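You operate a simulated robot arm through the tools that you are given. There is no shell and no other tool. Be economical: measure what you need, move in short steps, check, and stop when the job is done.

Carry out the task below with a simulated two-armed robot. There is one attempt and no reset: what you move stays moved.

TASK
Take the striped towel from the navy runner of the bed and lay it out flat on the grey cover of the bed.
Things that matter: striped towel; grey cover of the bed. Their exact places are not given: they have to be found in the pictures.

The check looks at the end state, three seconds after you hand in, the way a careful person would. Anything else that was tipped, shoved, dropped, spilled or broken makes it a failure. Lids that push on must go on centred and level and be pressed home; caps that screw on are set level and turned clockwise until they are tight. Flat cloth is picked up by pressing the open fingertips on it (5 to 10 N) and closing them slowly along it; thin cloth reads only 2 to 8 mm in the jaws.

THE ROBOT
Two 7-joint arms with two-finger parallel grippers on one trunk, on a base that drives. Base frame: it is fixed to the floor where the robot stands at the start and does not move with it; the origin is under the middle of the robot, x ahead of it, y to its left, z up. Units: mm, degrees, N and s.
The left shoulder is at the start at [70, 134, 876], the right one opposite. Places, roughly: grey cover of the bed [1000, 700, 600]. Payload 1.57 kg a hand.
The TCP of each hand is the grasp point between the finger pads, 30 mm short of the fingertips. In the tool frame z runs along the fingers and y along their closing line. Largest opening 80 mm; finger width 17, thickness 12; the body of the gripper, 40 by 82 mm, starts 80 mm behind the TCP.
Orientation is that of the tool frame in the base frame, as [roll, pitch, yaw] about the fixed x, y, z axes, in that order (R = Rz(yaw) Ry(pitch) Rx(roll)). With the fingers straight down and closing along the base's y, the tool's x points along the base's -x, its y along +y and its z along -z.

THE INTERFACE
- The arms move only by the tool drive_tool. It takes "left_rows", "right_rows" or both (then of equal length, played together; a hand with none holds still); each is a list of rows, each a list of 6 numbers: the shift along the tool's x, y, z in mm, then the turn, a rotation vector about the tool's x, y, z in degrees. In form: [[tx, ty, tz, wx, wy, wz], ...]. A call has 1 to 8 rows; each row is the pose to reach, as a shift and turn from the pose commanded when the call began, along the tool's axes at that moment. "left_claw" and "right_claw" are, for a hand that has rows, the closure, from 0 (fully open) to 1 (shut), set as the call begins (left out, the last holds). A row lasts 0.2 s, in which the tool goes at most 50 mm and 8.6 degrees; a call with a longer step from one row to the next is refused whole, and so is a gripper value outside its range. A pose out of reach is approached as far as the arm can. The call stops where the force on the tool passes 40 N (or 10 N more than at its start, if that is more) or the arm is blocked; 0.2 s more then pass. The fingers move at their own pace (about 153 mm/s each) and stop on an object; they squeeze with about 38 N. The grip force told is the motor's: it shows also when the fingers shut on nothing. Time passes only in rows, and 0.2 s behind the last, so rows that repeat a pose let the fingers close. The reply holds the time, the measured pose of the TCP, the force on the tool along the base axes, the opening and the grip force, in the units named above and with some noise, and new pictures: "pictures" is both (left out), scene, wrist or none (wrist: the cameras of the hands that moved).
- Cameras (640 x 400 px; columns grow to the right, rows downward): "scene" is now at [129.1, 28.8, 1109.1]; the picture's right is [0.34, -0.94, 0.00], its down [-0.63, -0.23, -0.74] and it looks along [0.70, 0.25, -0.67] (base axes); focal length 268 px, centre (320, 200). "left" rides on the left gripper at [72, 7, -122] in its tool frame; the picture's right is [-0.09, 1.00, 0.00], its down [-0.84, -0.08, -0.54] and it looks along [-0.54, -0.05, 0.84] (tool axes); focal length 238 px, centre (320, 200). "right" rides on the right gripper at [72, -7, -122] in its tool frame; the picture's right is [0.09, 1.00, 0.00], its down [-0.84, 0.08, -0.54] and it looks along [-0.54, 0.05, 0.84] (tool axes); focal length 238 px, centre (320, 200).
- move_column(by): slides the trunk up (or, below 0, down) by that many mm; the arms and the scene camera ride with it, the base frame stays. It gives what a move gives, with no picture.
- roll_base(legs): drives the robot by 1 to 6 legs, each [ahead, left, turn to the left] in mm, mm and degrees, along the robot's own axes; the way and the turn of a leg run together, so that a leg with both is an arc; at most 1500 mm and 180 degrees a leg. The arms and the cameras ride along, it lands a little off, and it stops where it bumps. It gives what a move gives, and a new picture of the scene camera.
- turn_head(pan, tilt): turns the head with the scene camera to pan (to the left, within 86 degrees either way) and tilt (down, from -29 to 69), counted from straight ahead of the robot. It gives what a move gives, and a new picture of the scene camera.
- locate(camera, pixels): for up to 12 pixels [column, row] of the newest picture of that camera ("zoom" is the newest enlarged one), the place [x, y, z] in the base frame of the surface seen there, good to about 2 mm, but the place of the scene camera against the robot may be out by one fixed shift of up to 18 mm in any direction. It takes no simulated time.
- enlarge(camera, box): a new picture of the part [left, top, right, bottom] of that camera's present view, enlarged. It takes no simulated time.
- finish_job(): hands the job in; it is judged then, once.

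Work in short steps. Measure before you move; look again where a grasp or a placing could have gone wrong, and mend it. You have 80 turns and 260 pictures in all, those below and enlarged ones among them. Open the grippers and draw the arms clear of the work before you hand the job in, unless the task says otherwise; then end with one line.

The tools are called after "Emit:" by a JSON object that holds its "fn" and its "kwargs". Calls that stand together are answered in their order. drive_tool: Moves the arms, as the interface text tells. Its arguments: {"type":"object","properties":{"left_rows":{"type":"array","items":{"type":"array","items":{"type":"number"}}},"left_claw":{"type":"number"},"right_rows":{"type":"array","items":{"type":"array","items":{"type":"number"}}},"right_claw":{"type":"number"},"pictures":{"type":"string","enum":["both","scene","wrist","none"]}},"required":[]} The other tools are called the same way: move_column (by) slides the trunk up or down; roll_base (legs) drives the base; turn_head (pan, tilt) turns the head that bears the scene camera; locate (camera, pixels) gives the place of the surface under pixels of a picture; enlarge (camera, box) takes an enlarged picture of a part of a camera's view; finish_job () hands the job in.

At the start:

```text
time_s: 0.0
left_tcp_pos: [426.7, 331.0, 856.1]
left_tool_rot: [180.0, 0.0, 180.0]
left_contact_force: [0.7, -0.8, -0.2]
left_opening: 79.9
left_grasp_force: 0.0
right_tcp_pos: [421.3, -76.4, 891.5]
right_tool_rot: [-180.0, 0.0, -180.0]
right_contact_force: [-1.0, -0.1, 0.2]
right_opening: 79.9
right_grasp_force: 0.2
trunk travel left (down, up): [-450.0, 490.0]
robot x, y, heading: [4.3, -1.8, -0.5]
head pan, tilt: [19.8, 42.1]
```

scene: 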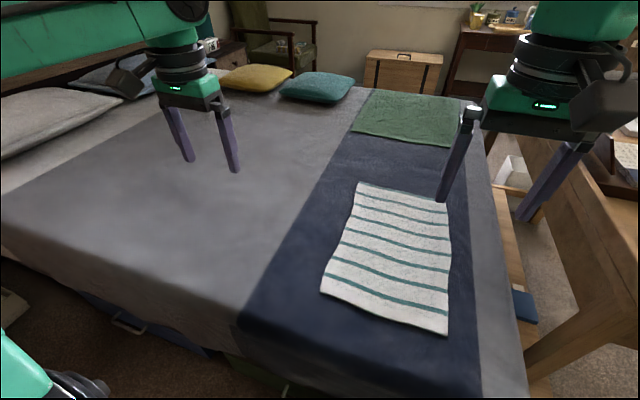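
right: 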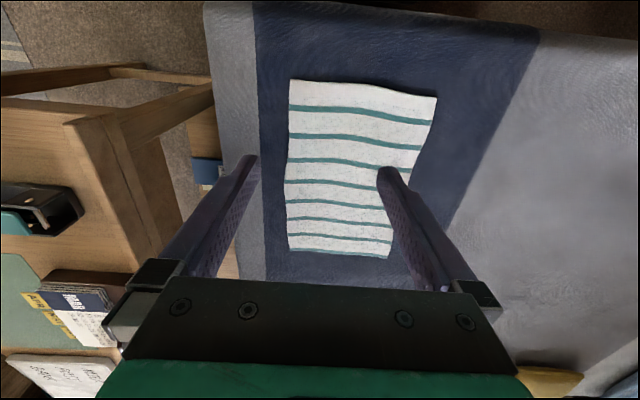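
left: 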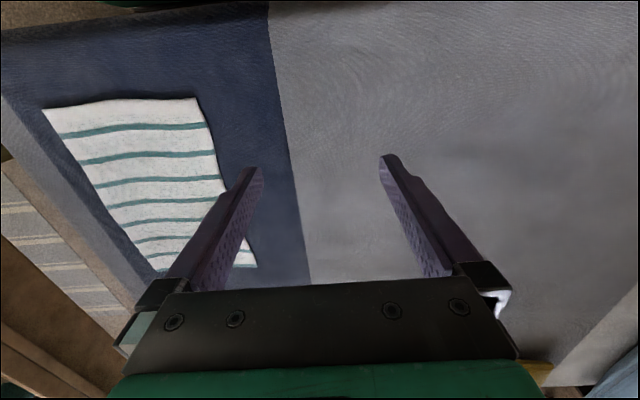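

The striped towel lies on the navy runner (scene corners near (357,184), (449,200), (447,334), (321,290)). I measure its corners and the grey cover in scene and wrist views.

Emit:
{"fn": "locate", "kwargs": {"camera": "scene", "pixels": [[358, 185], [447, 200], [447, 332], [323, 289], [390, 245], [250, 305], [368, 92], [200, 200], [80, 240], [240, 120], [10, 210], [520, 380]]}}

Emit:
{"fn": "locate", "kwargs": {"camera": "right", "pixels": [[290, 82], [436, 98], [388, 256], [289, 247], [340, 180], [500, 120], [240, 150]]}}

Emit:
{"fn": "locate", "kwargs": {"camera": "left", "pixels": [[45, 110], [196, 99], [255, 265], [270, 30], [300, 200], [450, 60], [550, 200]]}}

```text
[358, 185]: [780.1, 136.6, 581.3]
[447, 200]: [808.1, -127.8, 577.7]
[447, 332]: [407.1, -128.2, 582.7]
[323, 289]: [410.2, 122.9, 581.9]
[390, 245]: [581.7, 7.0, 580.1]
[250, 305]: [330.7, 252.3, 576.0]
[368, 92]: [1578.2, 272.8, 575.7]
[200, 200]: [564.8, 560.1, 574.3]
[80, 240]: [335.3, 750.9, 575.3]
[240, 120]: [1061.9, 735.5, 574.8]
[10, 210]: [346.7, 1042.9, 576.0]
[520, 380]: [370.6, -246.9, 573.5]
```

```text
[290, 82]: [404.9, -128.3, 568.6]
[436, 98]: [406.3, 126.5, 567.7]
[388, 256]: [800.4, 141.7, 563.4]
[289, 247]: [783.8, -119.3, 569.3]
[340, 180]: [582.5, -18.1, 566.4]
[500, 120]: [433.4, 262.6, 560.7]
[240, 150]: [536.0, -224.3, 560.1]
```

```text
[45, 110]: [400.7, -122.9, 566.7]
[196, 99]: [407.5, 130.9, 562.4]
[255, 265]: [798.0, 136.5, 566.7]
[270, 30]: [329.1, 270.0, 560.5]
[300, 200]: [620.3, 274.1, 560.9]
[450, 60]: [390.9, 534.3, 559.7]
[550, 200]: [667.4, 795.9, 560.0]
```

Bed surface is about z=560 (wrist cameras), the towel about 255 x 395 mm with near edge x≈405. I look at the floor and bed edge beside the robot to know the driving room.

Emit:
{"fn": "turn_head", "kwargs": {"pan": 10, "tilt": 69}}

Emit:
{"fn": "turn_head", "kwargs": {"pan": 80, "tilt": 50}}

```text
time_s: 0.9
left_tcp_pos: [426.5, 330.5, 856.8]
left_tool_rot: [-179.9, 0.0, 180.0]
left_contact_force: [0.0, 0.3, 0.0]
left_opening: 80.1
left_grasp_force: 0.1
right_tcp_pos: [420.8, -75.4, 892.3]
right_tool_rot: [179.9, 0.0, 179.9]
right_contact_force: [1.6, 0.5, -0.4]
right_opening: 80.5
right_grasp_force: 0.1
trunk travel left (down, up): [-450.0, 490.0]
robot x, y, heading: [1.6, 4.7, 0.1]
head pan, tilt: [10.0, 68.8]
```

scene: 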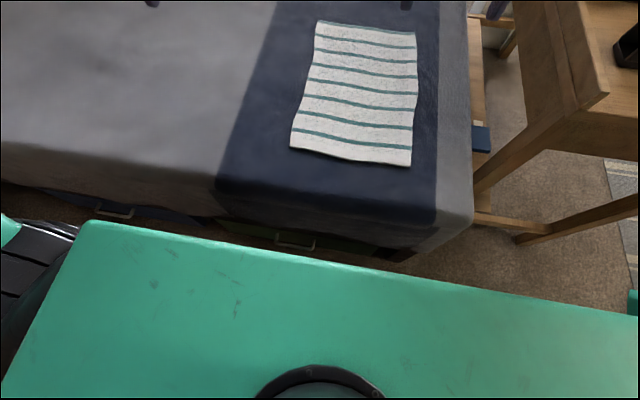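

```text
time_s: 2.3
left_tcp_pos: [425.7, 331.0, 856.2]
left_tool_rot: [180.0, 0.0, -180.0]
left_contact_force: [0.5, 0.3, -0.3]
left_opening: 80.1
left_grasp_force: 0.0
right_tcp_pos: [421.4, -76.3, 892.2]
right_tool_rot: [-180.0, 0.0, -180.0]
right_contact_force: [0.1, 0.1, 0.5]
right_opening: 79.8
right_grasp_force: 0.2
trunk travel left (down, up): [-450.0, 490.0]
robot x, y, heading: [0.1, 0.3, 0.1]
head pan, tilt: [80.0, 50.0]
```

scene: 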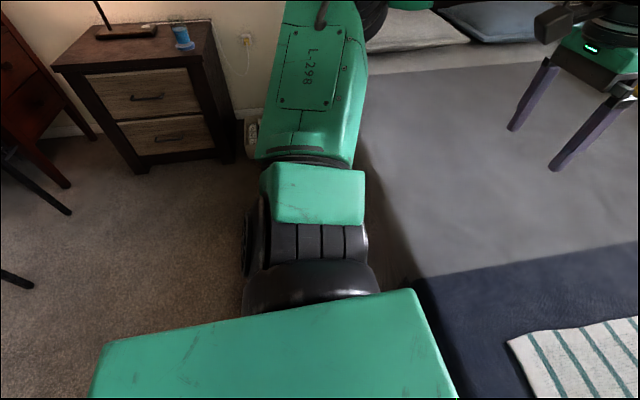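

Plan: pinch the near edge close to both corners with fingers closing along x, lift, drive left, and lay it down while retreating. First I bring both hands over the near corners while turning them towards +90°.

Emit:
{"fn": "drive_tool", "kwargs": {"left_rows": [[-2, -28, 15, 0, 0, -8.5], [-4, -56, 30, 0, 0, -17], [-6, -85, 45, 0, 0, -25.5], [-8, -113, 60, 0, 0, -34], [-10, -141, 75, 0, 0, -42.5], [-11, -170, 90, 0, 0, -51], [-12, -198, 105, 0, 0, -59.5], [-14, -226, 120, 0, 0, -68]], "right_rows": [[-2, -3, 19, 0, 0, -8.5], [-4, -6, 39, 0, 0, -17], [-7, -9, 58, 0, 0, -25.5], [-9, -11, 78, 0, 0, -34], [-12, -14, 97, 0, 0, -42.5], [-14, -17, 116, 0, 0, -51], [-17, -20, 136, 0, 0, -59.5], [-19, -22, 155, 0, 0, -68]], "left_claw": 0.38, "right_claw": 0.38, "pictures": "none"}}

Emit:
{"fn": "turn_head", "kwargs": {"pan": 10, "tilt": 60}}

```text
time_s: 4.1
left_tcp_pos: [441.7, 104.6, 738.8]
left_tool_rot: [180.0, 0.0, -112.0]
left_contact_force: [0.5, 0.0, 1.0]
left_opening: 49.4
left_grasp_force: 0.1
right_tcp_pos: [359.1, -75.0, 760.1]
right_tool_rot: [-177.3, -0.6, -119.0]
right_contact_force: [-0.7, -0.4, 0.6]
right_opening: 49.8
right_grasp_force: 0.1
right hand out of reach, approached as far as the arm can: row 6, 7, 8
trunk travel left (down, up): [-450.0, 490.0]
robot x, y, heading: [-3.1, -0.8, -0.2]
head pan, tilt: [80.0, 50.0]
```

```text
time_s: 5.5
left_tcp_pos: [440.4, 106.6, 739.3]
left_tool_rot: [179.9, 0.0, -112.0]
left_contact_force: [0.6, 0.6, -0.7]
left_opening: 49.4
left_grasp_force: 0.1
right_tcp_pos: [358.9, -74.3, 762.0]
right_tool_rot: [-177.5, -0.6, -119.1]
right_contact_force: [0.7, -0.6, -0.3]
right_opening: 49.7
right_grasp_force: 0.1
trunk travel left (down, up): [-450.0, 490.0]
robot x, y, heading: [1.4, 1.1, -0.2]
head pan, tilt: [10.0, 60.0]
```

scene: 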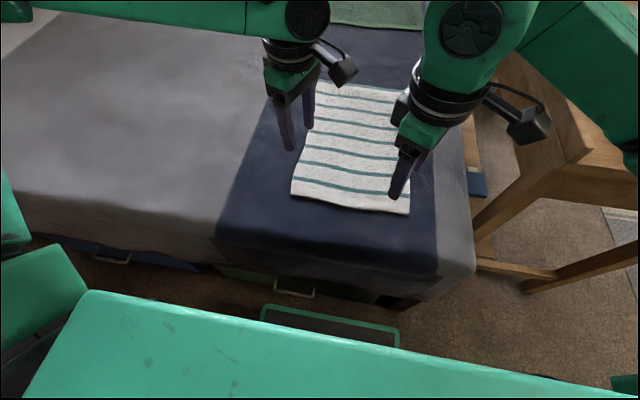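

The right wrist hit its limit turning that way. I'll mirror instead: left at +45°, right at −45°, giving diagonal corner pinches; turn the right hand back now.

Emit:
{"fn": "drive_tool", "kwargs": {"left_rows": [[0, 0, 0, 0, 0, 8], [0, 0, 0, 0, 0, 16], [0, 0, 0, 0, 0, 23], [0, 0, 0, 0, 0, 23], [0, 0, 0, 0, 0, 23], [0, 0, 0, 0, 0, 23], [0, 0, 0, 0, 0, 23], [0, 0, 0, 0, 0, 23]], "right_rows": [[0, 0, -5, 0, 0, 8.5], [0, 0, -10, 0, 0, 17], [0, 0, -10, 0, 0, 25.5], [0, 0, -10, 0, 0, 34], [0, 0, -10, 0, 0, 42.5], [0, 0, -10, 0, 0, 51], [0, 0, -10, 0, 0, 59.5], [0, 0, -10, 0, 0, 68]], "pictures": "none"}}

```text
time_s: 7.3
left_tcp_pos: [440.9, 105.4, 737.4]
left_tool_rot: [-180.0, -0.1, -135.0]
left_contact_force: [0.5, 0.2, -0.4]
left_opening: 49.5
left_grasp_force: 0.1
right_tcp_pos: [359.2, -71.8, 768.7]
right_tool_rot: [-178.5, 2.2, 172.8]
right_contact_force: [-0.1, -0.3, -1.0]
right_opening: 49.4
right_grasp_force: 0.0
trunk travel left (down, up): [-450.0, 490.0]
robot x, y, heading: [-3.8, -1.3, -0.1]
head pan, tilt: [10.0, 60.0]
```

Now I bring both hands to ~45 mm above the towel at the two near corners, right hand to yaw 135, and look at the wrist pictures.

Emit:
{"fn": "drive_tool", "kwargs": {"left_rows": [[2, 0, 20, 0, 0, 0], [4, 0, 40, 0, 0, 0], [6, 0, 60, 0, 0, 0], [8, 1, 80, 0, 0, 0], [8, 1, 97, 0, 0, 0], [8, 1, 97, 0, 0, 0]], "right_rows": [[-15, -2, 26, -0.3, 0.4, 7.6], [-29, -5, 53, -0.6, 0.9, 15.1], [-44, -7, 79, -0.9, 1.3, 22.7], [-58, -10, 106, -1.2, 1.8, 30.2], [-72.6, -12, 132, -1.5, 2.2, 37.8], [-72.6, -12, 132, -1.5, 2.2, 37.8]], "pictures": "both"}}

```text
time_s: 8.7
left_tcp_pos: [431.5, 99.6, 641.1]
left_tool_rot: [-180.0, 0.0, -135.0]
left_contact_force: [0.2, 1.5, 0.0]
left_opening: 49.7
left_grasp_force: 0.0
right_tcp_pos: [436.1, -92.3, 640.6]
right_tool_rot: [179.3, 0.1, 135.1]
right_contact_force: [-1.1, -0.2, -0.9]
right_opening: 49.4
right_grasp_force: 0.0
trunk travel left (down, up): [-450.0, 490.0]
robot x, y, heading: [-1.6, -2.0, -0.1]
head pan, tilt: [10.0, 60.0]
```

scene: 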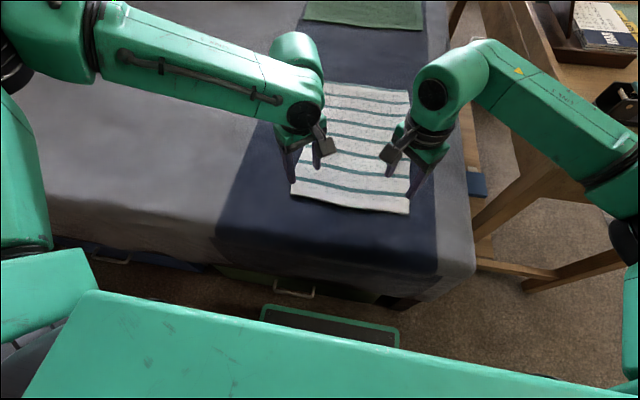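
right: 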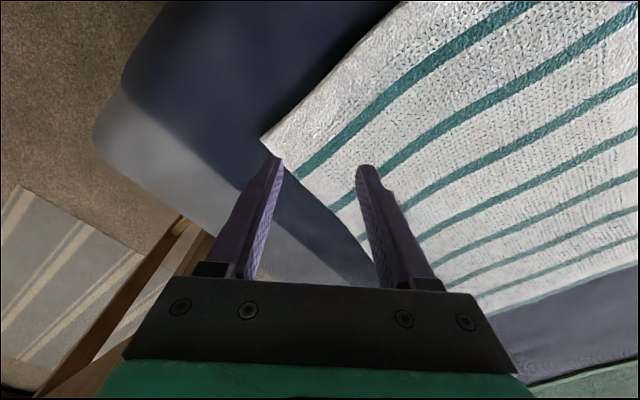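
left: 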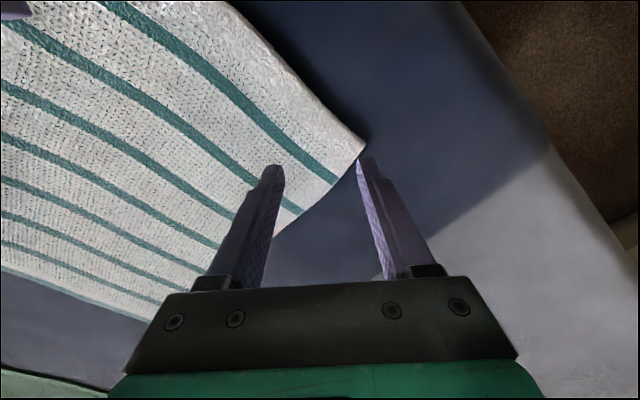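

The corner tips show at right (262,140) and left (365,147). I measure them to fine-place the fingers.

Emit:
{"fn": "locate", "kwargs": {"camera": "right", "pixels": [[264, 140], [340, 70], [330, 205], [385, 20]]}}

Emit:
{"fn": "locate", "kwargs": {"camera": "left", "pixels": [[363, 147], [290, 65], [320, 192], [240, 15], [430, 130]]}}

```text
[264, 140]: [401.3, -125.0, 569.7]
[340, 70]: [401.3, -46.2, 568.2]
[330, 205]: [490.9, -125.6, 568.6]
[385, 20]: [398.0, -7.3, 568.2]
```

```text
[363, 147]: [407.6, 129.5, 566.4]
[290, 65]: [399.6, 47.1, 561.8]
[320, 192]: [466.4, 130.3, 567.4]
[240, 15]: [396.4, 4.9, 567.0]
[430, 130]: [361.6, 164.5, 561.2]
```

Corners are R (401,−125), L (408,130), so the hands are over the right spots. I descend to just above contact.

Emit:
{"fn": "drive_tool", "kwargs": {"left_rows": [[-2, -2, 15, 0, 0, 0], [-2, -2, 30, 0, 0, 0], [-2, -2, 38, 0, 0, 0], [-2, -2, 42, 0, 0, 0], [-2, -2, 42, 0, 0, 0]], "right_rows": [[0, 0, 15, 0, 0, 0], [0, 0, 30, 0, 0, 0], [0, 0, 38, 0, 0, 0], [0, 0, 42, 0, 0, 0], [0, 0, 42, 0, 0, 0]], "pictures": "wrist"}}

```text
time_s: 9.9
left_tcp_pos: [434.5, 102.0, 600.5]
left_tool_rot: [-180.0, 0.0, -135.0]
left_contact_force: [0.3, 0.1, 0.9]
left_opening: 49.9
left_grasp_force: 0.0
left hand out of reach, approached as far as the arm can: row 4, 5
right_tcp_pos: [436.0, -95.5, 598.2]
right_tool_rot: [179.2, 0.3, 135.1]
right_contact_force: [1.0, -0.9, -0.6]
right_opening: 49.6
right_grasp_force: 0.1
trunk travel left (down, up): [-450.0, 490.0]
robot x, y, heading: [-0.7, -2.1, 0.3]
head pan, tilt: [10.0, 60.0]
```

right: 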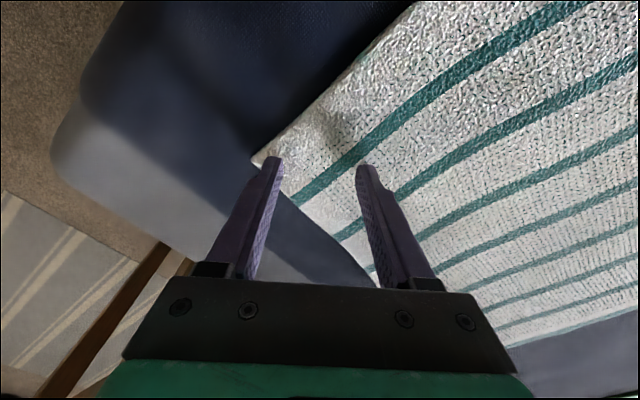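
left: 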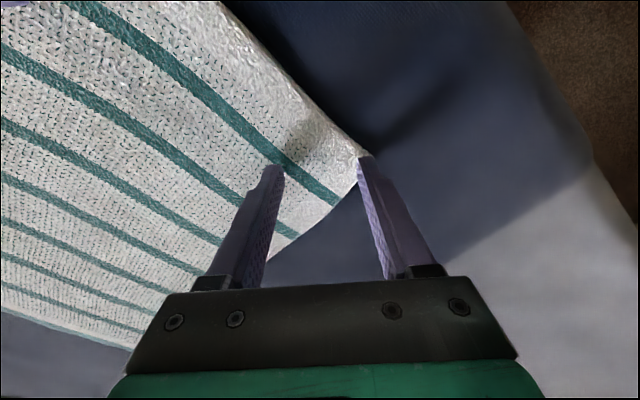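

The left arm is at its reach limit downward at this trunk height, so I raise the hands 80 mm, lower the trunk 80 mm, and continue.

Emit:
{"fn": "drive_tool", "kwargs": {"left_rows": [[0, -2, -40, 0, 0, 0], [0, -4, -80, 0, 0, 0], [0, -4, -80, 0, 0, 0]], "right_rows": [[0, 2, -40, 0, 0, 0], [0, 5, -80, 0, 0, 0], [0, 5, -80, 0, 0, 0]], "pictures": "none"}}

Emit:
{"fn": "move_column", "kwargs": {"by": -80}}

```text
time_s: 10.7
left_tcp_pos: [440.3, 98.5, 679.3]
left_tool_rot: [-180.0, 0.1, -135.0]
left_contact_force: [-0.2, -0.2, -0.1]
left_opening: 49.4
left_grasp_force: 0.1
right_tcp_pos: [437.7, -92.4, 676.0]
right_tool_rot: [179.2, 0.1, 135.2]
right_contact_force: [0.0, 0.0, 0.2]
right_opening: 49.6
right_grasp_force: 0.0
trunk travel left (down, up): [-450.0, 490.0]
robot x, y, heading: [1.4, -2.0, -0.0]
head pan, tilt: [10.0, 60.0]
```

```text
time_s: 11.9
left_tcp_pos: [439.6, 98.1, 598.2]
left_tool_rot: [180.0, 0.0, -135.0]
left_contact_force: [-0.3, 0.0, 0.2]
left_opening: 49.7
left_grasp_force: 0.0
right_tcp_pos: [437.9, -93.2, 595.9]
right_tool_rot: [179.1, 0.2, 135.1]
right_contact_force: [1.6, -1.1, 5.9]
right_opening: 49.7
right_grasp_force: 0.0
trunk travel left (down, up): [-370.0, 570.0]
robot x, y, heading: [-0.6, 0.7, 0.1]
head pan, tilt: [10.0, 60.0]
```

Right hand reads 6 N contact; the left is just about touching. I lower the left in small steps with a touch more on the right.

Emit:
{"fn": "drive_tool", "kwargs": {"left_rows": [[0, 0, 1.5, 0, 0, 0], [0, 0, 3, 0, 0, 0], [0, 0, 3, 0, 0, 0]], "right_rows": [[0, 0, 0, 0, 0, 0], [0, 0, 0.5, 0, 0, 0], [0, 0, 0.5, 0, 0, 0]], "pictures": "wrist"}}

```text
time_s: 12.7
left_tcp_pos: [438.4, 99.0, 596.7]
left_tool_rot: [-179.9, 0.0, -135.0]
left_contact_force: [-0.6, -1.2, 3.6]
left_opening: 49.1
left_grasp_force: 0.0
right_tcp_pos: [436.1, -92.0, 595.7]
right_tool_rot: [179.2, 0.1, 135.2]
right_contact_force: [2.2, 0.4, 4.0]
right_opening: 48.9
right_grasp_force: 0.1
trunk travel left (down, up): [-370.0, 570.0]
robot x, y, heading: [-0.7, -3.1, 0.1]
head pan, tilt: [10.0, 60.0]
```

right: 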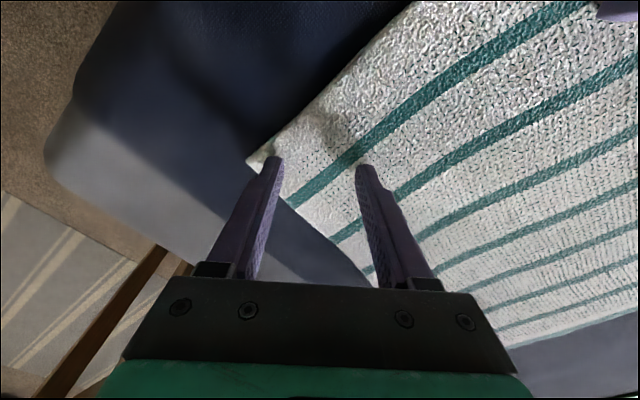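
left: 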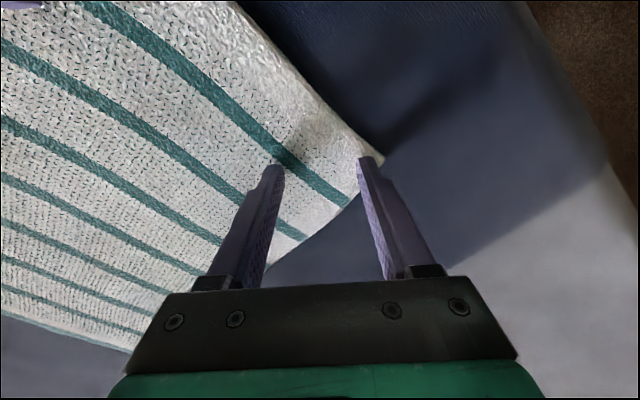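

Both touch the towel just inside the corners. I press slightly more and begin closing slowly in steps.

Emit:
{"fn": "drive_tool", "kwargs": {"left_rows": [[0, 0, 2, 0, 0, 0], [0, 0, 2, 0, 0, 0]], "right_rows": [[0, 0, 2, 0, 0, 0], [0, 0, 2, 0, 0, 0]], "left_claw": 0.42, "right_claw": 0.42, "pictures": "none"}}

Emit:
{"fn": "drive_tool", "kwargs": {"left_rows": [[0, 0, 0, 0, 0, 0], [0, 0, 0, 0, 0, 0]], "right_rows": [[0, 0, 0, 0, 0, 0], [0, 0, 0, 0, 0, 0]], "left_claw": 0.55, "right_claw": 0.55, "pictures": "wrist"}}

```text
time_s: 13.3
left_tcp_pos: [439.7, 97.7, 594.5]
left_tool_rot: [-179.8, 0.3, -134.9]
left_contact_force: [1.6, 2.4, 10.5]
left_opening: 44.4
left_grasp_force: 0.0
right_tcp_pos: [435.0, -92.1, 594.5]
right_tool_rot: [179.0, 0.3, 135.1]
right_contact_force: [5.5, -1.1, 11.7]
right_opening: 43.4
right_grasp_force: 0.1
trunk travel left (down, up): [-370.0, 570.0]
robot x, y, heading: [0.7, 1.9, 0.3]
head pan, tilt: [10.0, 60.0]
```

```text
time_s: 13.9
left_tcp_pos: [437.3, 96.5, 595.2]
left_tool_rot: [-179.8, 0.1, -135.0]
left_contact_force: [-0.6, -2.8, 10.7]
left_opening: 31.8
left_grasp_force: 0.0
right_tcp_pos: [435.4, -91.8, 594.6]
right_tool_rot: [179.1, 0.2, 135.2]
right_contact_force: [2.4, 3.7, 11.2]
right_opening: 30.6
right_grasp_force: 0.0
trunk travel left (down, up): [-370.0, 570.0]
robot x, y, heading: [-1.8, -1.7, -0.0]
head pan, tilt: [10.0, 60.0]
```

right: 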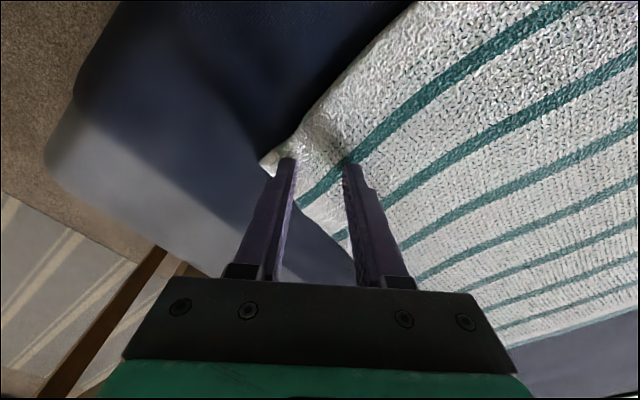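
left: 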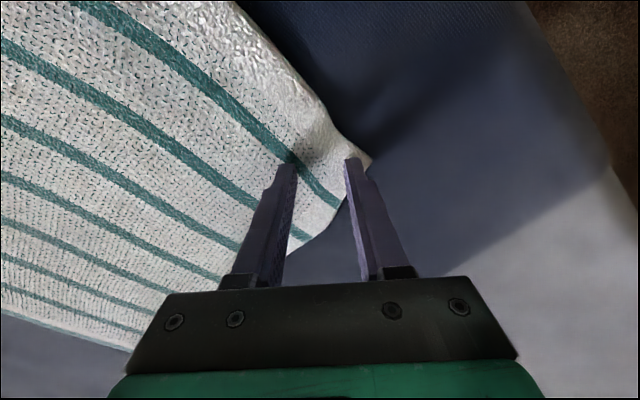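

The cloth is gathering between the fingers. I keep closing in steps.

Emit:
{"fn": "drive_tool", "kwargs": {"left_rows": [[0, 0, 0, 0, 0, 0], [0, 0, 0, 0, 0, 0]], "right_rows": [[0, 0, 0, 0, 0, 0], [0, 0, 0, 0, 0, 0]], "left_claw": 0.68, "right_claw": 0.68, "pictures": "none"}}

Emit:
{"fn": "drive_tool", "kwargs": {"left_rows": [[0, 0, 0, 0, 0, 0], [0, 0, 0, 0, 0, 0]], "right_rows": [[0, 0, 0, 0, 0, 0], [0, 0, 0, 0, 0, 0]], "left_claw": 0.8, "right_claw": 0.8, "pictures": "none"}}

Emit:
{"fn": "drive_tool", "kwargs": {"left_rows": [[0, 0, 0, 0, 0, 0], [0, 0, 0, 0, 0, 0], [0, 0, 0, 0, 0, 0]], "right_rows": [[0, 0, 0, 0, 0, 0], [0, 0, 0, 0, 0, 0], [0, 0, 0, 0, 0, 0]], "left_claw": 1.0, "right_claw": 1.0, "pictures": "wrist"}}

```text
time_s: 14.5
left_tcp_pos: [437.7, 97.8, 595.5]
left_tool_rot: [-179.9, 0.2, -134.9]
left_contact_force: [0.9, -0.9, 10.3]
left_opening: 25.6
left_grasp_force: 0.0
right_tcp_pos: [434.1, -92.6, 594.8]
right_tool_rot: [179.1, 0.3, 135.1]
right_contact_force: [-2.4, -0.4, 12.6]
right_opening: 25.4
right_grasp_force: 0.1
trunk travel left (down, up): [-370.0, 570.0]
robot x, y, heading: [0.3, -2.2, -0.0]
head pan, tilt: [10.0, 60.0]
```

```text
time_s: 15.1
left_tcp_pos: [438.8, 96.4, 595.9]
left_tool_rot: [-179.9, 0.1, -135.0]
left_contact_force: [-1.6, -2.2, 12.2]
left_opening: 11.9
left_grasp_force: 0.0
right_tcp_pos: [435.1, -92.2, 594.9]
right_tool_rot: [178.9, 0.3, 135.2]
right_contact_force: [2.4, 1.5, 11.3]
right_opening: 11.1
right_grasp_force: 0.0
trunk travel left (down, up): [-370.0, 570.0]
robot x, y, heading: [-1.3, -3.9, 0.0]
head pan, tilt: [10.0, 60.0]
```

```text
time_s: 15.9
left_tcp_pos: [438.2, 98.2, 595.1]
left_tool_rot: [-179.9, 0.2, -135.0]
left_contact_force: [1.2, -1.7, 9.5]
left_opening: 4.9
left_grasp_force: 25.1
right_tcp_pos: [434.8, -93.7, 595.8]
right_tool_rot: [179.1, 0.2, 135.2]
right_contact_force: [-2.0, -0.8, 13.0]
right_opening: 0.0
right_grasp_force: 21.3
trunk travel left (down, up): [-370.0, 570.0]
robot x, y, heading: [1.1, -0.2, 0.1]
head pan, tilt: [10.0, 60.0]
```

right: 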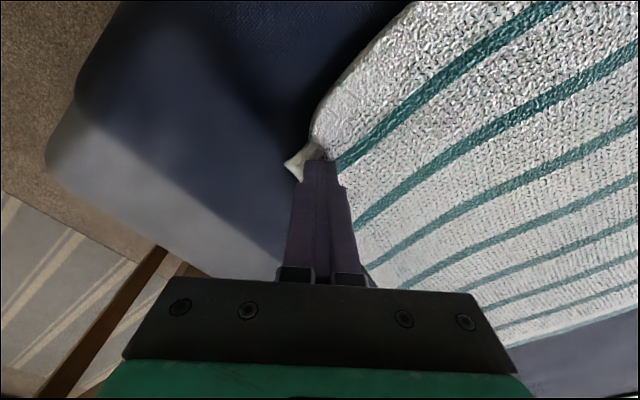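
left: 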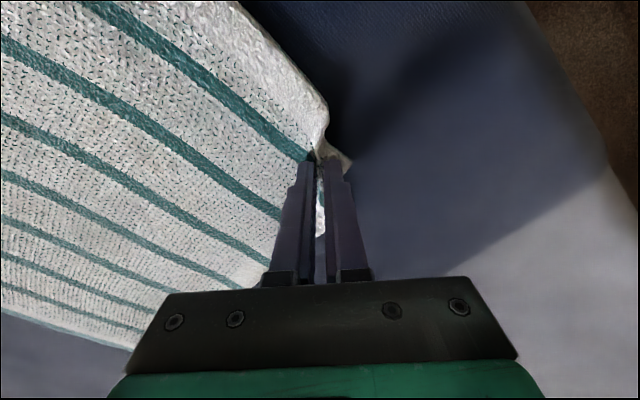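

The left holds cloth (4.9 mm); the right shut on nothing (0.0). I raise the right slightly, reopen and look again.

Emit:
{"fn": "drive_tool", "kwargs": {"right_rows": [[0, 0, -15, 0, 0, 0], [0, 0, -30, 0, 0, 0], [0, 0, -30, 0, 0, 0]], "right_claw": 0.35, "pictures": "wrist"}}

```text
time_s: 16.7
left_tcp_pos: [437.5, 98.5, 594.8]
left_tool_rot: [-179.9, 0.1, -135.0]
left_contact_force: [-1.4, -0.6, 16.0]
left_opening: 4.9
left_grasp_force: 25.9
right_tcp_pos: [435.9, -91.7, 624.3]
right_tool_rot: [179.1, 0.3, 135.2]
right_contact_force: [0.3, 0.1, 0.6]
right_opening: 52.2
right_grasp_force: 0.0
trunk travel left (down, up): [-370.0, 570.0]
robot x, y, heading: [-3.9, 1.9, 0.0]
head pan, tilt: [10.0, 60.0]
```

right: 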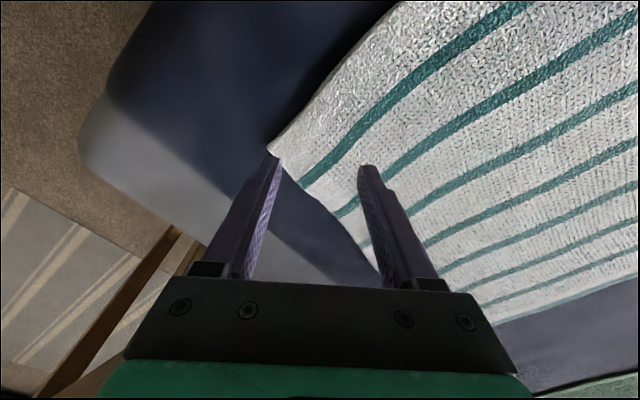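

Emit:
{"fn": "locate", "kwargs": {"camera": "right", "pixels": [[271, 148], [330, 75], [330, 212], [290, 150]]}}

```text
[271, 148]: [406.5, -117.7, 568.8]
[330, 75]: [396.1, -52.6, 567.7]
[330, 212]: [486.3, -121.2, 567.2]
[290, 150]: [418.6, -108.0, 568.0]
```

The corner is now at (406,−118). I shift the right hand 12 mm inward along the diagonal and press down again, a bit firmer.

Emit:
{"fn": "drive_tool", "kwargs": {"right_rows": [[0, 6, 8, 0, 0, 0], [0, 12, 16, 0, 0, 0], [0, 12, 25, 0, 0, 0], [0, 12, 29, 0, 0, 0], [0, 12, 31, 0, 0, 0], [0, 12, 31, 0, 0, 0]], "pictures": "none"}}

Emit:
{"fn": "drive_tool", "kwargs": {"right_rows": [[0, 0, 0, 0, 0, 0], [0, 0, 0, 0, 0, 0]], "right_claw": 0.45, "pictures": "none"}}

Emit:
{"fn": "drive_tool", "kwargs": {"right_rows": [[0, 0, 0, 0, 0, 0], [0, 0, 0, 0, 0, 0]], "right_claw": 0.55, "pictures": "none"}}

Emit:
{"fn": "drive_tool", "kwargs": {"right_rows": [[0, 0, 0, 0, 0, 0], [0, 0, 0, 0, 0, 0]], "right_claw": 0.65, "pictures": "none"}}

Emit:
{"fn": "drive_tool", "kwargs": {"right_rows": [[0, 0, 0, 0, 0, 0], [0, 0, 0, 0, 0, 0]], "right_claw": 0.75, "pictures": "wrist"}}

```text
time_s: 18.1
left_tcp_pos: [437.0, 98.6, 595.0]
left_tool_rot: [-179.8, 0.2, -135.0]
left_contact_force: [3.4, -1.1, 5.0]
left_opening: 4.8
left_grasp_force: 26.0
right_tcp_pos: [444.0, -83.5, 594.4]
right_tool_rot: [178.8, 0.3, 135.2]
right_contact_force: [-2.0, -2.8, 28.4]
right_opening: 52.6
right_grasp_force: 0.8
trunk travel left (down, up): [-370.0, 570.0]
robot x, y, heading: [-1.5, 4.1, -0.3]
head pan, tilt: [10.0, 60.0]
```

```text
time_s: 18.7
left_tcp_pos: [436.5, 97.8, 596.3]
left_tool_rot: [-179.8, 0.2, -135.0]
left_contact_force: [0.9, -1.8, 3.8]
left_opening: 4.9
left_grasp_force: 25.2
right_tcp_pos: [443.3, -82.9, 596.3]
right_tool_rot: [178.8, 0.3, 135.3]
right_contact_force: [1.2, -3.3, 36.5]
right_opening: 43.2
right_grasp_force: 0.1
trunk travel left (down, up): [-370.0, 570.0]
robot x, y, heading: [-0.1, -1.3, -0.0]
head pan, tilt: [10.0, 60.0]
```

```text
time_s: 19.3
left_tcp_pos: [436.6, 97.9, 594.9]
left_tool_rot: [-179.8, 0.2, -135.0]
left_contact_force: [0.8, -1.9, 2.4]
left_opening: 4.6
left_grasp_force: 25.2
right_tcp_pos: [442.8, -83.3, 594.5]
right_tool_rot: [178.8, 0.5, 135.2]
right_contact_force: [-1.7, -6.4, 37.6]
right_opening: 36.6
right_grasp_force: 0.2
trunk travel left (down, up): [-370.0, 570.0]
robot x, y, heading: [-2.2, -2.4, -0.1]
head pan, tilt: [10.0, 60.0]
```

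```text
time_s: 19.9
left_tcp_pos: [436.5, 97.7, 596.0]
left_tool_rot: [-179.8, 0.1, -135.1]
left_contact_force: [-0.4, -2.8, 3.5]
left_opening: 4.7
left_grasp_force: 25.1
right_tcp_pos: [442.6, -81.6, 594.9]
right_tool_rot: [178.8, 0.3, 135.2]
right_contact_force: [-0.9, -1.0, 35.8]
right_opening: 26.2
right_grasp_force: 0.1
trunk travel left (down, up): [-370.0, 570.0]
robot x, y, heading: [1.0, 1.4, -0.1]
head pan, tilt: [10.0, 60.0]
```

```text
time_s: 20.5
left_tcp_pos: [437.3, 97.5, 596.0]
left_tool_rot: [-179.7, 0.2, -135.1]
left_contact_force: [0.0, -3.1, 2.4]
left_opening: 4.7
left_grasp_force: 25.2
right_tcp_pos: [442.1, -83.3, 595.3]
right_tool_rot: [178.9, 0.3, 135.3]
right_contact_force: [-4.0, -1.1, 35.0]
right_opening: 19.3
right_grasp_force: 0.0
trunk travel left (down, up): [-370.0, 570.0]
robot x, y, heading: [3.9, -3.5, -0.3]
head pan, tilt: [10.0, 60.0]
```

right: 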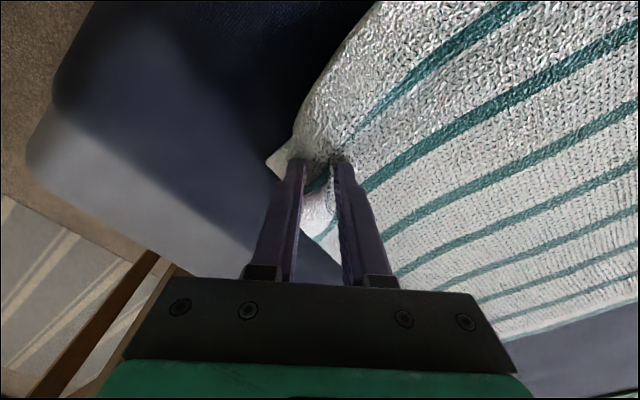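

A fold stands up between the right fingers (318,190), but I press with 35 N; I ease off ~1.5 mm and finish closing.

Emit:
{"fn": "drive_tool", "kwargs": {"right_rows": [[0, 0, -1.5, 0, 0, 0], [0, 0, -1.5, 0, 0, 0]], "right_claw": 0.85, "pictures": "none"}}

Emit:
{"fn": "drive_tool", "kwargs": {"right_rows": [[0, 0, 0, 0, 0, 0], [0, 0, 0, 0, 0, 0], [0, 0, 0, 0, 0, 0]], "right_claw": 1.0, "pictures": "wrist"}}

```text
time_s: 21.1
left_tcp_pos: [437.2, 99.5, 595.8]
left_tool_rot: [-179.8, 0.2, -135.0]
left_contact_force: [-1.8, -5.5, 4.5]
left_opening: 4.7
left_grasp_force: 25.0
right_tcp_pos: [443.4, -83.2, 595.4]
right_tool_rot: [178.9, 0.2, 135.4]
right_contact_force: [-3.7, 4.1, 22.1]
right_opening: 12.3
right_grasp_force: 0.5
trunk travel left (down, up): [-370.0, 570.0]
robot x, y, heading: [1.0, 0.0, 0.2]
head pan, tilt: [10.0, 60.0]
```

```text
time_s: 21.9
left_tcp_pos: [436.0, 98.6, 596.3]
left_tool_rot: [-179.8, 0.1, -135.1]
left_contact_force: [-4.0, -6.1, 6.7]
left_opening: 4.9
left_grasp_force: 25.3
right_tcp_pos: [442.3, -83.8, 594.8]
right_tool_rot: [179.0, 0.3, 135.2]
right_contact_force: [-0.8, 7.7, 17.9]
right_opening: 5.3
right_grasp_force: 25.7
trunk travel left (down, up): [-370.0, 570.0]
robot x, y, heading: [-0.1, 5.0, -0.3]
head pan, tilt: [10.0, 60.0]
```

right: 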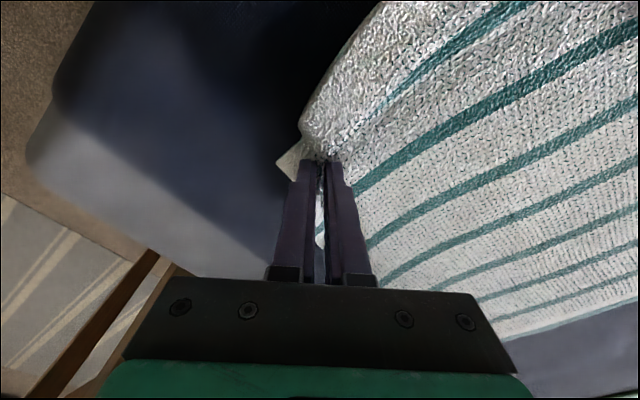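

Both hands hold cloth (4.9 and 5.3 mm). I lift both by 150 mm and check.

Emit:
{"fn": "drive_tool", "kwargs": {"left_rows": [[0, 0, -20, 0, 0, 0], [0, 0, -45, 0, 0, 0], [0, 0, -70, 0, 0, 0], [0, 0, -95, 0, 0, 0], [0, 0, -120, 0, 0, 0], [0, 0, -150, 0, 0, 0]], "right_rows": [[0, 0, -20, 0, 0, 0], [0, 0, -45, 0, 0, 0], [0, 0, -70, 0, 0, 0], [0, 0, -95, 0, 0, 0], [0, 0, -120, 0, 0, 0], [0, 0, -150, 0, 0, 0]], "pictures": "scene"}}

Emit:
{"fn": "move_column", "kwargs": {"by": 200}}

Emit:
{"fn": "turn_head", "kwargs": {"pan": 5, "tilt": 55}}

```text
time_s: 23.3
left_tcp_pos: [441.5, 100.6, 745.7]
left_tool_rot: [-180.0, 0.0, -135.0]
left_contact_force: [-0.1, -11.2, 0.3]
left_opening: 4.7
left_grasp_force: 25.3
right_tcp_pos: [443.8, -84.2, 743.5]
right_tool_rot: [179.0, 0.3, 135.2]
right_contact_force: [-0.3, 9.9, -0.7]
right_opening: 4.6
right_grasp_force: 24.8
trunk travel left (down, up): [-370.0, 570.0]
robot x, y, heading: [0.5, 2.2, -0.2]
head pan, tilt: [10.0, 60.0]
```

scene: 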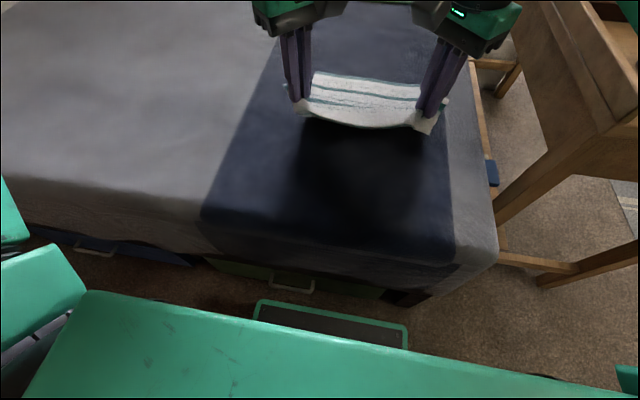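

```text
time_s: 25.5
left_tcp_pos: [441.7, 99.2, 945.6]
left_tool_rot: [-180.0, 0.0, -135.0]
left_contact_force: [0.0, -10.2, 0.2]
left_opening: 4.9
left_grasp_force: 24.9
right_tcp_pos: [444.8, -85.6, 943.6]
right_tool_rot: [179.3, 0.1, 135.3]
right_contact_force: [0.8, 10.5, 0.2]
right_opening: 4.4
right_grasp_force: 25.5
trunk travel left (down, up): [-570.0, 370.0]
robot x, y, heading: [-0.3, -1.5, -0.2]
head pan, tilt: [10.0, 60.0]
```

```text
time_s: 26.1
left_tcp_pos: [442.2, 99.4, 944.2]
left_tool_rot: [180.0, 0.0, -135.0]
left_contact_force: [-0.8, -9.6, 0.2]
left_opening: 4.6
left_grasp_force: 25.0
right_tcp_pos: [444.3, -85.4, 943.9]
right_tool_rot: [179.3, 0.2, 135.2]
right_contact_force: [0.7, 10.5, -0.1]
right_opening: 4.5
right_grasp_force: 25.3
trunk travel left (down, up): [-570.0, 370.0]
robot x, y, heading: [1.9, -3.3, 0.1]
head pan, tilt: [5.0, 55.0]
```

scene: 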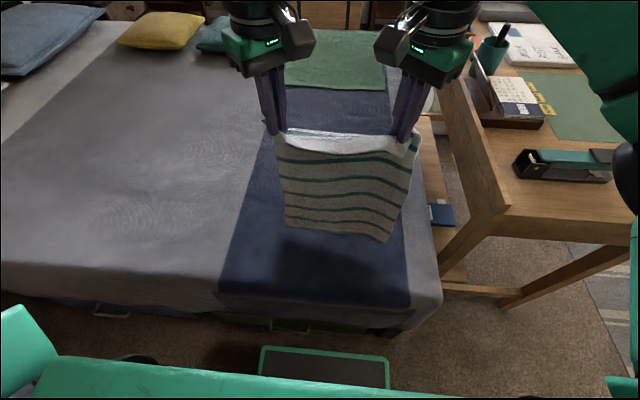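

The towel hangs freely between both hands. Before driving left I raise the trunk a bit more and check the left side for obstacles and the base-to-bed gap.

Emit:
{"fn": "locate", "kwargs": {"camera": "scene", "pixels": [[320, 350], [240, 312], [345, 240], [300, 225], [390, 238], [100, 290]]}}

Emit:
{"fn": "move_column", "kwargs": {"by": 60}}

Emit:
{"fn": "turn_head", "kwargs": {"pan": 70, "tilt": 45}}

```text
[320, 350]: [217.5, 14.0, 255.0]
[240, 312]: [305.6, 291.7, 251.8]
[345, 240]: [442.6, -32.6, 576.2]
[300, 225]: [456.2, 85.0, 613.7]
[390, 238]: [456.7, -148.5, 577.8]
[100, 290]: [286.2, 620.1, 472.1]
```

```text
time_s: 27.1
left_tcp_pos: [440.8, 99.0, 1004.6]
left_tool_rot: [-180.0, 0.0, -135.0]
left_contact_force: [-0.6, -11.2, 0.0]
left_opening: 4.9
left_grasp_force: 25.4
right_tcp_pos: [443.6, -85.1, 1004.1]
right_tool_rot: [179.2, 0.1, 135.1]
right_contact_force: [-0.2, 10.4, -0.2]
right_opening: 4.9
right_grasp_force: 24.9
trunk travel left (down, up): [-630.0, 310.0]
robot x, y, heading: [-0.6, 4.6, -0.0]
head pan, tilt: [5.0, 55.0]
```

```text
time_s: 28.5
left_tcp_pos: [442.2, 100.0, 1005.4]
left_tool_rot: [-180.0, 0.0, -134.9]
left_contact_force: [-1.3, -10.3, -0.3]
left_opening: 4.9
left_grasp_force: 25.0
right_tcp_pos: [444.0, -84.8, 1002.3]
right_tool_rot: [179.2, 0.1, 135.2]
right_contact_force: [0.4, 10.8, 0.2]
right_opening: 4.6
right_grasp_force: 24.9
trunk travel left (down, up): [-630.0, 310.0]
robot x, y, heading: [1.9, -1.7, 0.1]
head pan, tilt: [70.0, 45.0]
```

scene: 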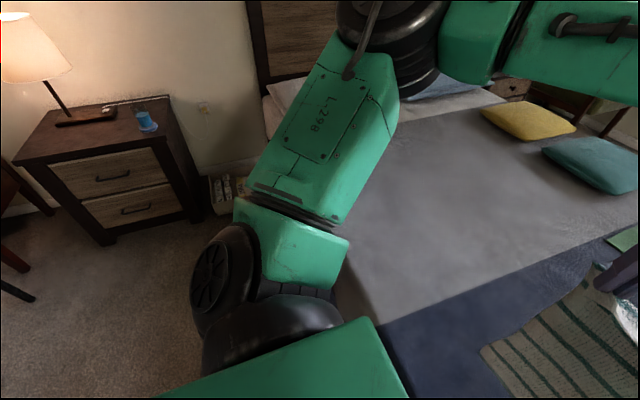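

Emit:
{"fn": "locate", "kwargs": {"camera": "scene", "pixels": [[105, 240], [200, 215], [15, 160], [225, 205], [250, 230], [300, 130], [180, 140]]}}

```text
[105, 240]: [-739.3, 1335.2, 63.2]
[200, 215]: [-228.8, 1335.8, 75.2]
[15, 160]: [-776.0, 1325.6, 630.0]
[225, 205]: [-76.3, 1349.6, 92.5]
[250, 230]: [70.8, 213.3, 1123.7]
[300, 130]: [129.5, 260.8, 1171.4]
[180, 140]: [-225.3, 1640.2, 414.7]
```

Floor is clear until the nightstand at y≈1330. I drive 560 mm to the left.

Emit:
{"fn": "roll_base", "kwargs": {"legs": [[0, 280, 0], [0, 280, 0]]}}

Emit:
{"fn": "turn_head", "kwargs": {"pan": 0, "tilt": 52}}

```text
time_s: 32.0
left_tcp_pos: [439.9, 659.5, 1004.5]
left_tool_rot: [180.0, -0.1, -135.0]
left_contact_force: [0.1, -10.2, -0.3]
left_opening: 4.6
left_grasp_force: 25.6
right_tcp_pos: [442.2, 476.2, 1003.9]
right_tool_rot: [179.1, 0.1, 135.4]
right_contact_force: [1.4, 11.0, -0.5]
right_opening: 4.6
right_grasp_force: 25.4
trunk travel left (down, up): [-630.0, 310.0]
robot x, y, heading: [1.5, 559.5, -0.1]
head pan, tilt: [70.0, 45.0]
```

scene: 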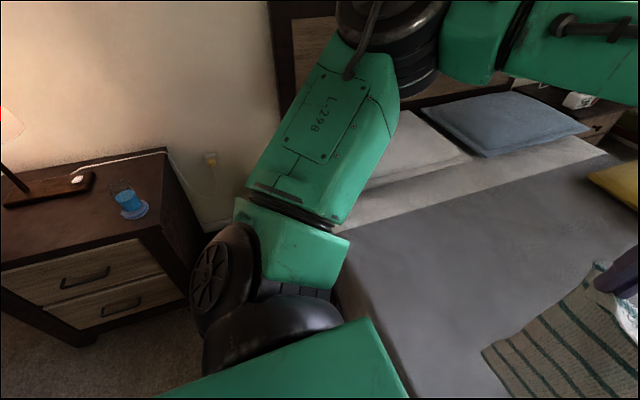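

```text
time_s: 33.4
left_tcp_pos: [440.7, 659.6, 1005.2]
left_tool_rot: [-179.9, 0.1, -134.9]
left_contact_force: [-0.5, -9.8, -0.3]
left_opening: 4.7
left_grasp_force: 25.2
right_tcp_pos: [443.0, 474.3, 1003.6]
right_tool_rot: [179.1, 0.1, 135.3]
right_contact_force: [0.4, 9.2, -0.6]
right_opening: 4.6
right_grasp_force: 25.5
trunk travel left (down, up): [-630.0, 310.0]
robot x, y, heading: [-2.1, 558.8, 0.3]
head pan, tilt: [0.0, 52.0]
```

scene: 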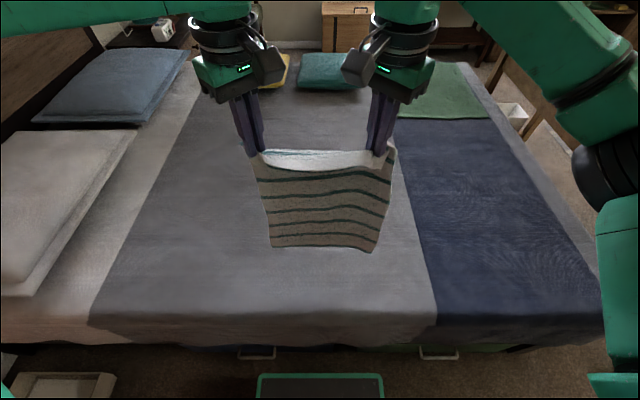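

The towel now hangs over the grey cover. I extend both hands forward 240 mm while tilting the fingers forward 40°, so there is room to lay it while retreating.

Emit:
{"fn": "drive_tool", "kwargs": {"left_rows": [[-21, -21, 0, 3.5, -3.5, 0], [-42, -42, 0, 7, -7, 0], [-64, -64, 0, 10.6, -10.6, 0], [-85, -85, 0, 14.1, -14.1, 0], [-106, -106, 0, 17.7, -17.7, 0], [-127, -127, 0, 21.2, -21.2, 0], [-148, -148, 0, 24.7, -24.7, 0], [-170, -170, 0, 28.3, -28.3, 0]], "right_rows": [[-21, 21, 0, -3.5, -3.5, 0], [-42, 42, 0, -7, -7, 0], [-64, 64, 0, -10.6, -10.6, 0], [-85, 85, 0, -14.1, -14.1, 0], [-106, 106, 0, -17.7, -17.7, 0], [-127, 127, 0, -21.2, -21.2, 0], [-148, 148, 0, -24.7, -24.7, 0], [-170, 170, 0, -28.3, -28.3, 0]], "pictures": "scene"}}

```text
time_s: 35.2
left_tcp_pos: [643.4, 684.5, 1003.5]
left_tool_rot: [-148.7, 27.0, -127.7]
left_contact_force: [7.6, -36.9, 1.2]
left_opening: 6.5
left_grasp_force: 26.6
left hand out of reach, approached as far as the arm can: row 4, 5, 6, 7, 8
right_tcp_pos: [681.9, 482.5, 1008.9]
right_tool_rot: [148.2, 26.8, 128.1]
right_contact_force: [-7.8, 36.9, -1.0]
right_opening: 4.8
right_grasp_force: 24.9
trunk travel left (down, up): [-630.0, 310.0]
robot x, y, heading: [-0.8, 558.0, -0.2]
head pan, tilt: [0.0, 52.0]
```

scene: 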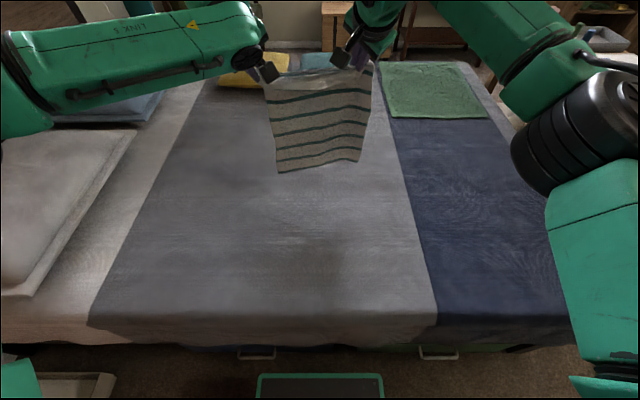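

The left arm met a joint limit (not extension) and the hands drifted apart, tension 37 N. I bring them back to the right spacing and turn the left wrist 30° about its finger axis, which should free its limit.

Emit:
{"fn": "drive_tool", "kwargs": {"left_rows": [[0.3, -6, 3, 0, 0, 6], [0.9, -16, 9, 0, 0, 14], [0.9, -16, 9, 0, 0, 22], [0.9, -16, 9, 0, 0, 30]], "right_rows": [[10, -4, -8, 0, 0, 0], [19, -7, -16, 0, 0, 0], [19, -7, -16, 0, 0, 0], [19, -7, -16, 0, 0, 0]], "pictures": "wrist"}}

```text
time_s: 36.2
left_tcp_pos: [645.3, 687.1, 1003.4]
left_tool_rot: [-167.2, 38.5, -160.9]
left_contact_force: [3.4, -30.4, 1.2]
left_opening: 7.0
left_grasp_force: 26.4
left hand out of reach, approached as far as the arm can: row 1, 2, 3, 4
right_tcp_pos: [657.3, 487.5, 1008.4]
right_tool_rot: [148.3, 26.8, 127.7]
right_contact_force: [-3.7, 31.0, -1.2]
right_opening: 4.7
right_grasp_force: 25.3
trunk travel left (down, up): [-630.0, 310.0]
robot x, y, heading: [-1.1, 558.2, 0.1]
head pan, tilt: [0.0, 52.0]
```

right: 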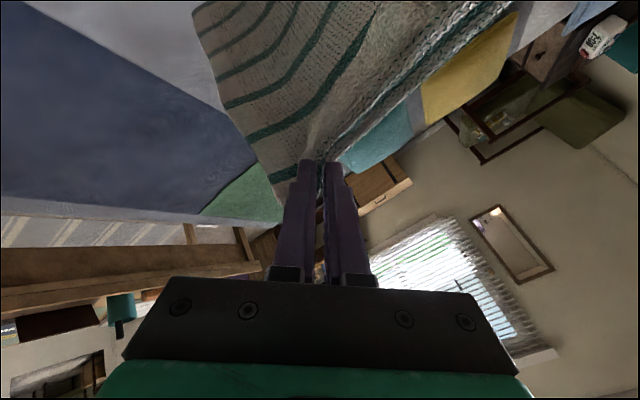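
left: 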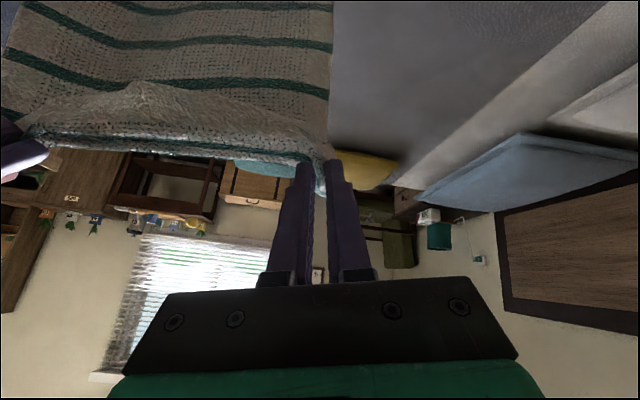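

Left still at its limit. I bring the right hand toward the left to relieve tension, then lower both by 75 mm (bottom just above the cover), which gives more forward reach.

Emit:
{"fn": "drive_tool", "kwargs": {"left_rows": [[0, 0, 0, 0, 0, 0], [16, 4, 19, 0, 0, 0], [31, 9, 38, 0, 0, 0], [47, 13, 57, 0, 0, 0], [47, 13, 57, 0, 0, 0]], "right_rows": [[18, 6, -7, 0, 0, 0], [29, -6, 12, 0, 0, 0], [41, -18, 31, 0, 0, 0], [52, -29.5, 49.5, 0, 0, 0], [52, -29.5, 49.5, 0, 0, 0]], "pictures": "scene"}}

```text
time_s: 37.4
left_tcp_pos: [640.9, 690.0, 927.7]
left_tool_rot: [-167.6, 38.5, -160.6]
left_contact_force: [0.3, -11.9, 0.4]
left_opening: 4.7
left_grasp_force: 24.4
right_tcp_pos: [646.0, 500.3, 930.9]
right_tool_rot: [148.2, 27.1, 127.3]
right_contact_force: [-0.7, 11.7, -0.8]
right_opening: 4.4
right_grasp_force: 25.0
trunk travel left (down, up): [-630.0, 310.0]
robot x, y, heading: [-1.1, 563.5, 0.2]
head pan, tilt: [0.0, 52.0]
```

scene: 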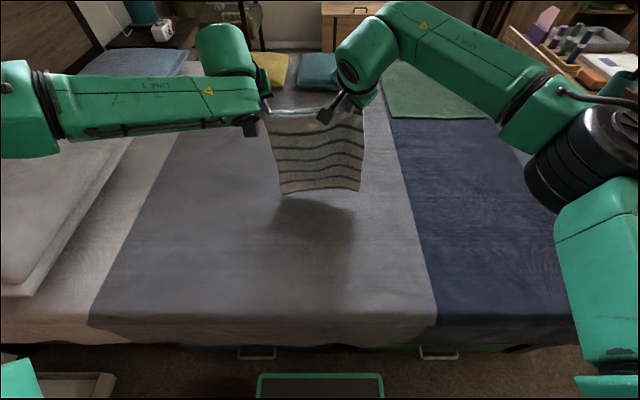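

Spacing and tension are fine now. I try moving both 60 mm further forward.

Emit:
{"fn": "drive_tool", "kwargs": {"left_rows": [[-11, -3, 10, 0, 0, 0], [-22, -6, 19, 0, 0, 0], [-33, -8, 29, 0, 0, 0], [-44, -11, 39, 0, 0, 0]], "right_rows": [[-8, 8, 10, 0, 0, 0], [-16, 16, 19, 0, 0, 0], [-25, 23, 29, 0, 0, 0], [-33, 31, 39, 0, 0, 0]], "pictures": "none"}}

```text
time_s: 38.5
left_tcp_pos: [660.0, 705.0, 937.5]
left_tool_rot: [-166.4, 38.6, -161.0]
left_contact_force: [4.9, -18.3, -0.4]
left_opening: 5.3
left_grasp_force: 25.8
left hand out of reach, approached as far as the arm can: row 1, 2, 3, 4
right_tcp_pos: [701.8, 513.5, 932.9]
right_tool_rot: [147.9, 26.4, 128.8]
right_contact_force: [-5.0, 18.6, -0.8]
right_opening: 4.3
right_grasp_force: 24.6
trunk travel left (down, up): [-630.0, 310.0]
robot x, y, heading: [-3.4, 557.8, 0.5]
head pan, tilt: [0.0, 52.0]
stopped in row 4 (right hand): the force on the tool passed its limit (the readings are from after the stop); the commanded pose is now the measured one
```

Left stops near x≈660, right at 702. I check how far the bed's flat top reaches toward the robot and the gap before the base.

Emit:
{"fn": "enlarge", "kwargs": {"camera": "scene", "box": [180, 260, 460, 400]}}

Emit:
{"fn": "locate", "kwargs": {"camera": "scene", "pixels": [[320, 290], [320, 305], [320, 315], [320, 325], [320, 335], [320, 345], [257, 356], [320, 352], [320, 375], [262, 380], [380, 378]]}}

```text
2.29 times, centred on (320, 330) of scene
```

zoom: 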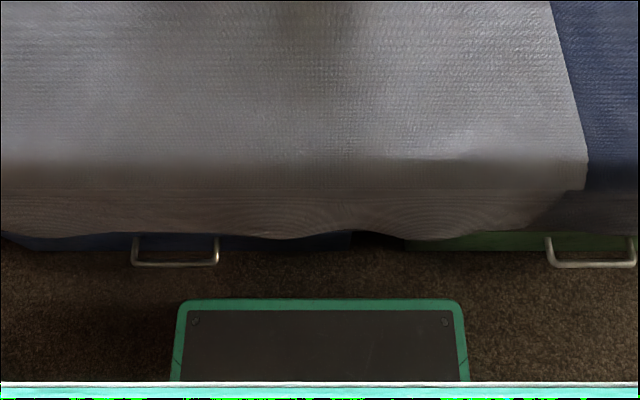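

```text
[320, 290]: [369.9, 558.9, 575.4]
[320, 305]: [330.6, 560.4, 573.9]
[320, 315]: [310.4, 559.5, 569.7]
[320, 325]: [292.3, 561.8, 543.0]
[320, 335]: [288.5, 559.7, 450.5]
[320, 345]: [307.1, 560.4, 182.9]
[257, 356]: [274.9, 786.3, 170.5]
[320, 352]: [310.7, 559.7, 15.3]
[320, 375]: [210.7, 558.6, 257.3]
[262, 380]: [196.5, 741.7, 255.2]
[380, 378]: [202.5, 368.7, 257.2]
```

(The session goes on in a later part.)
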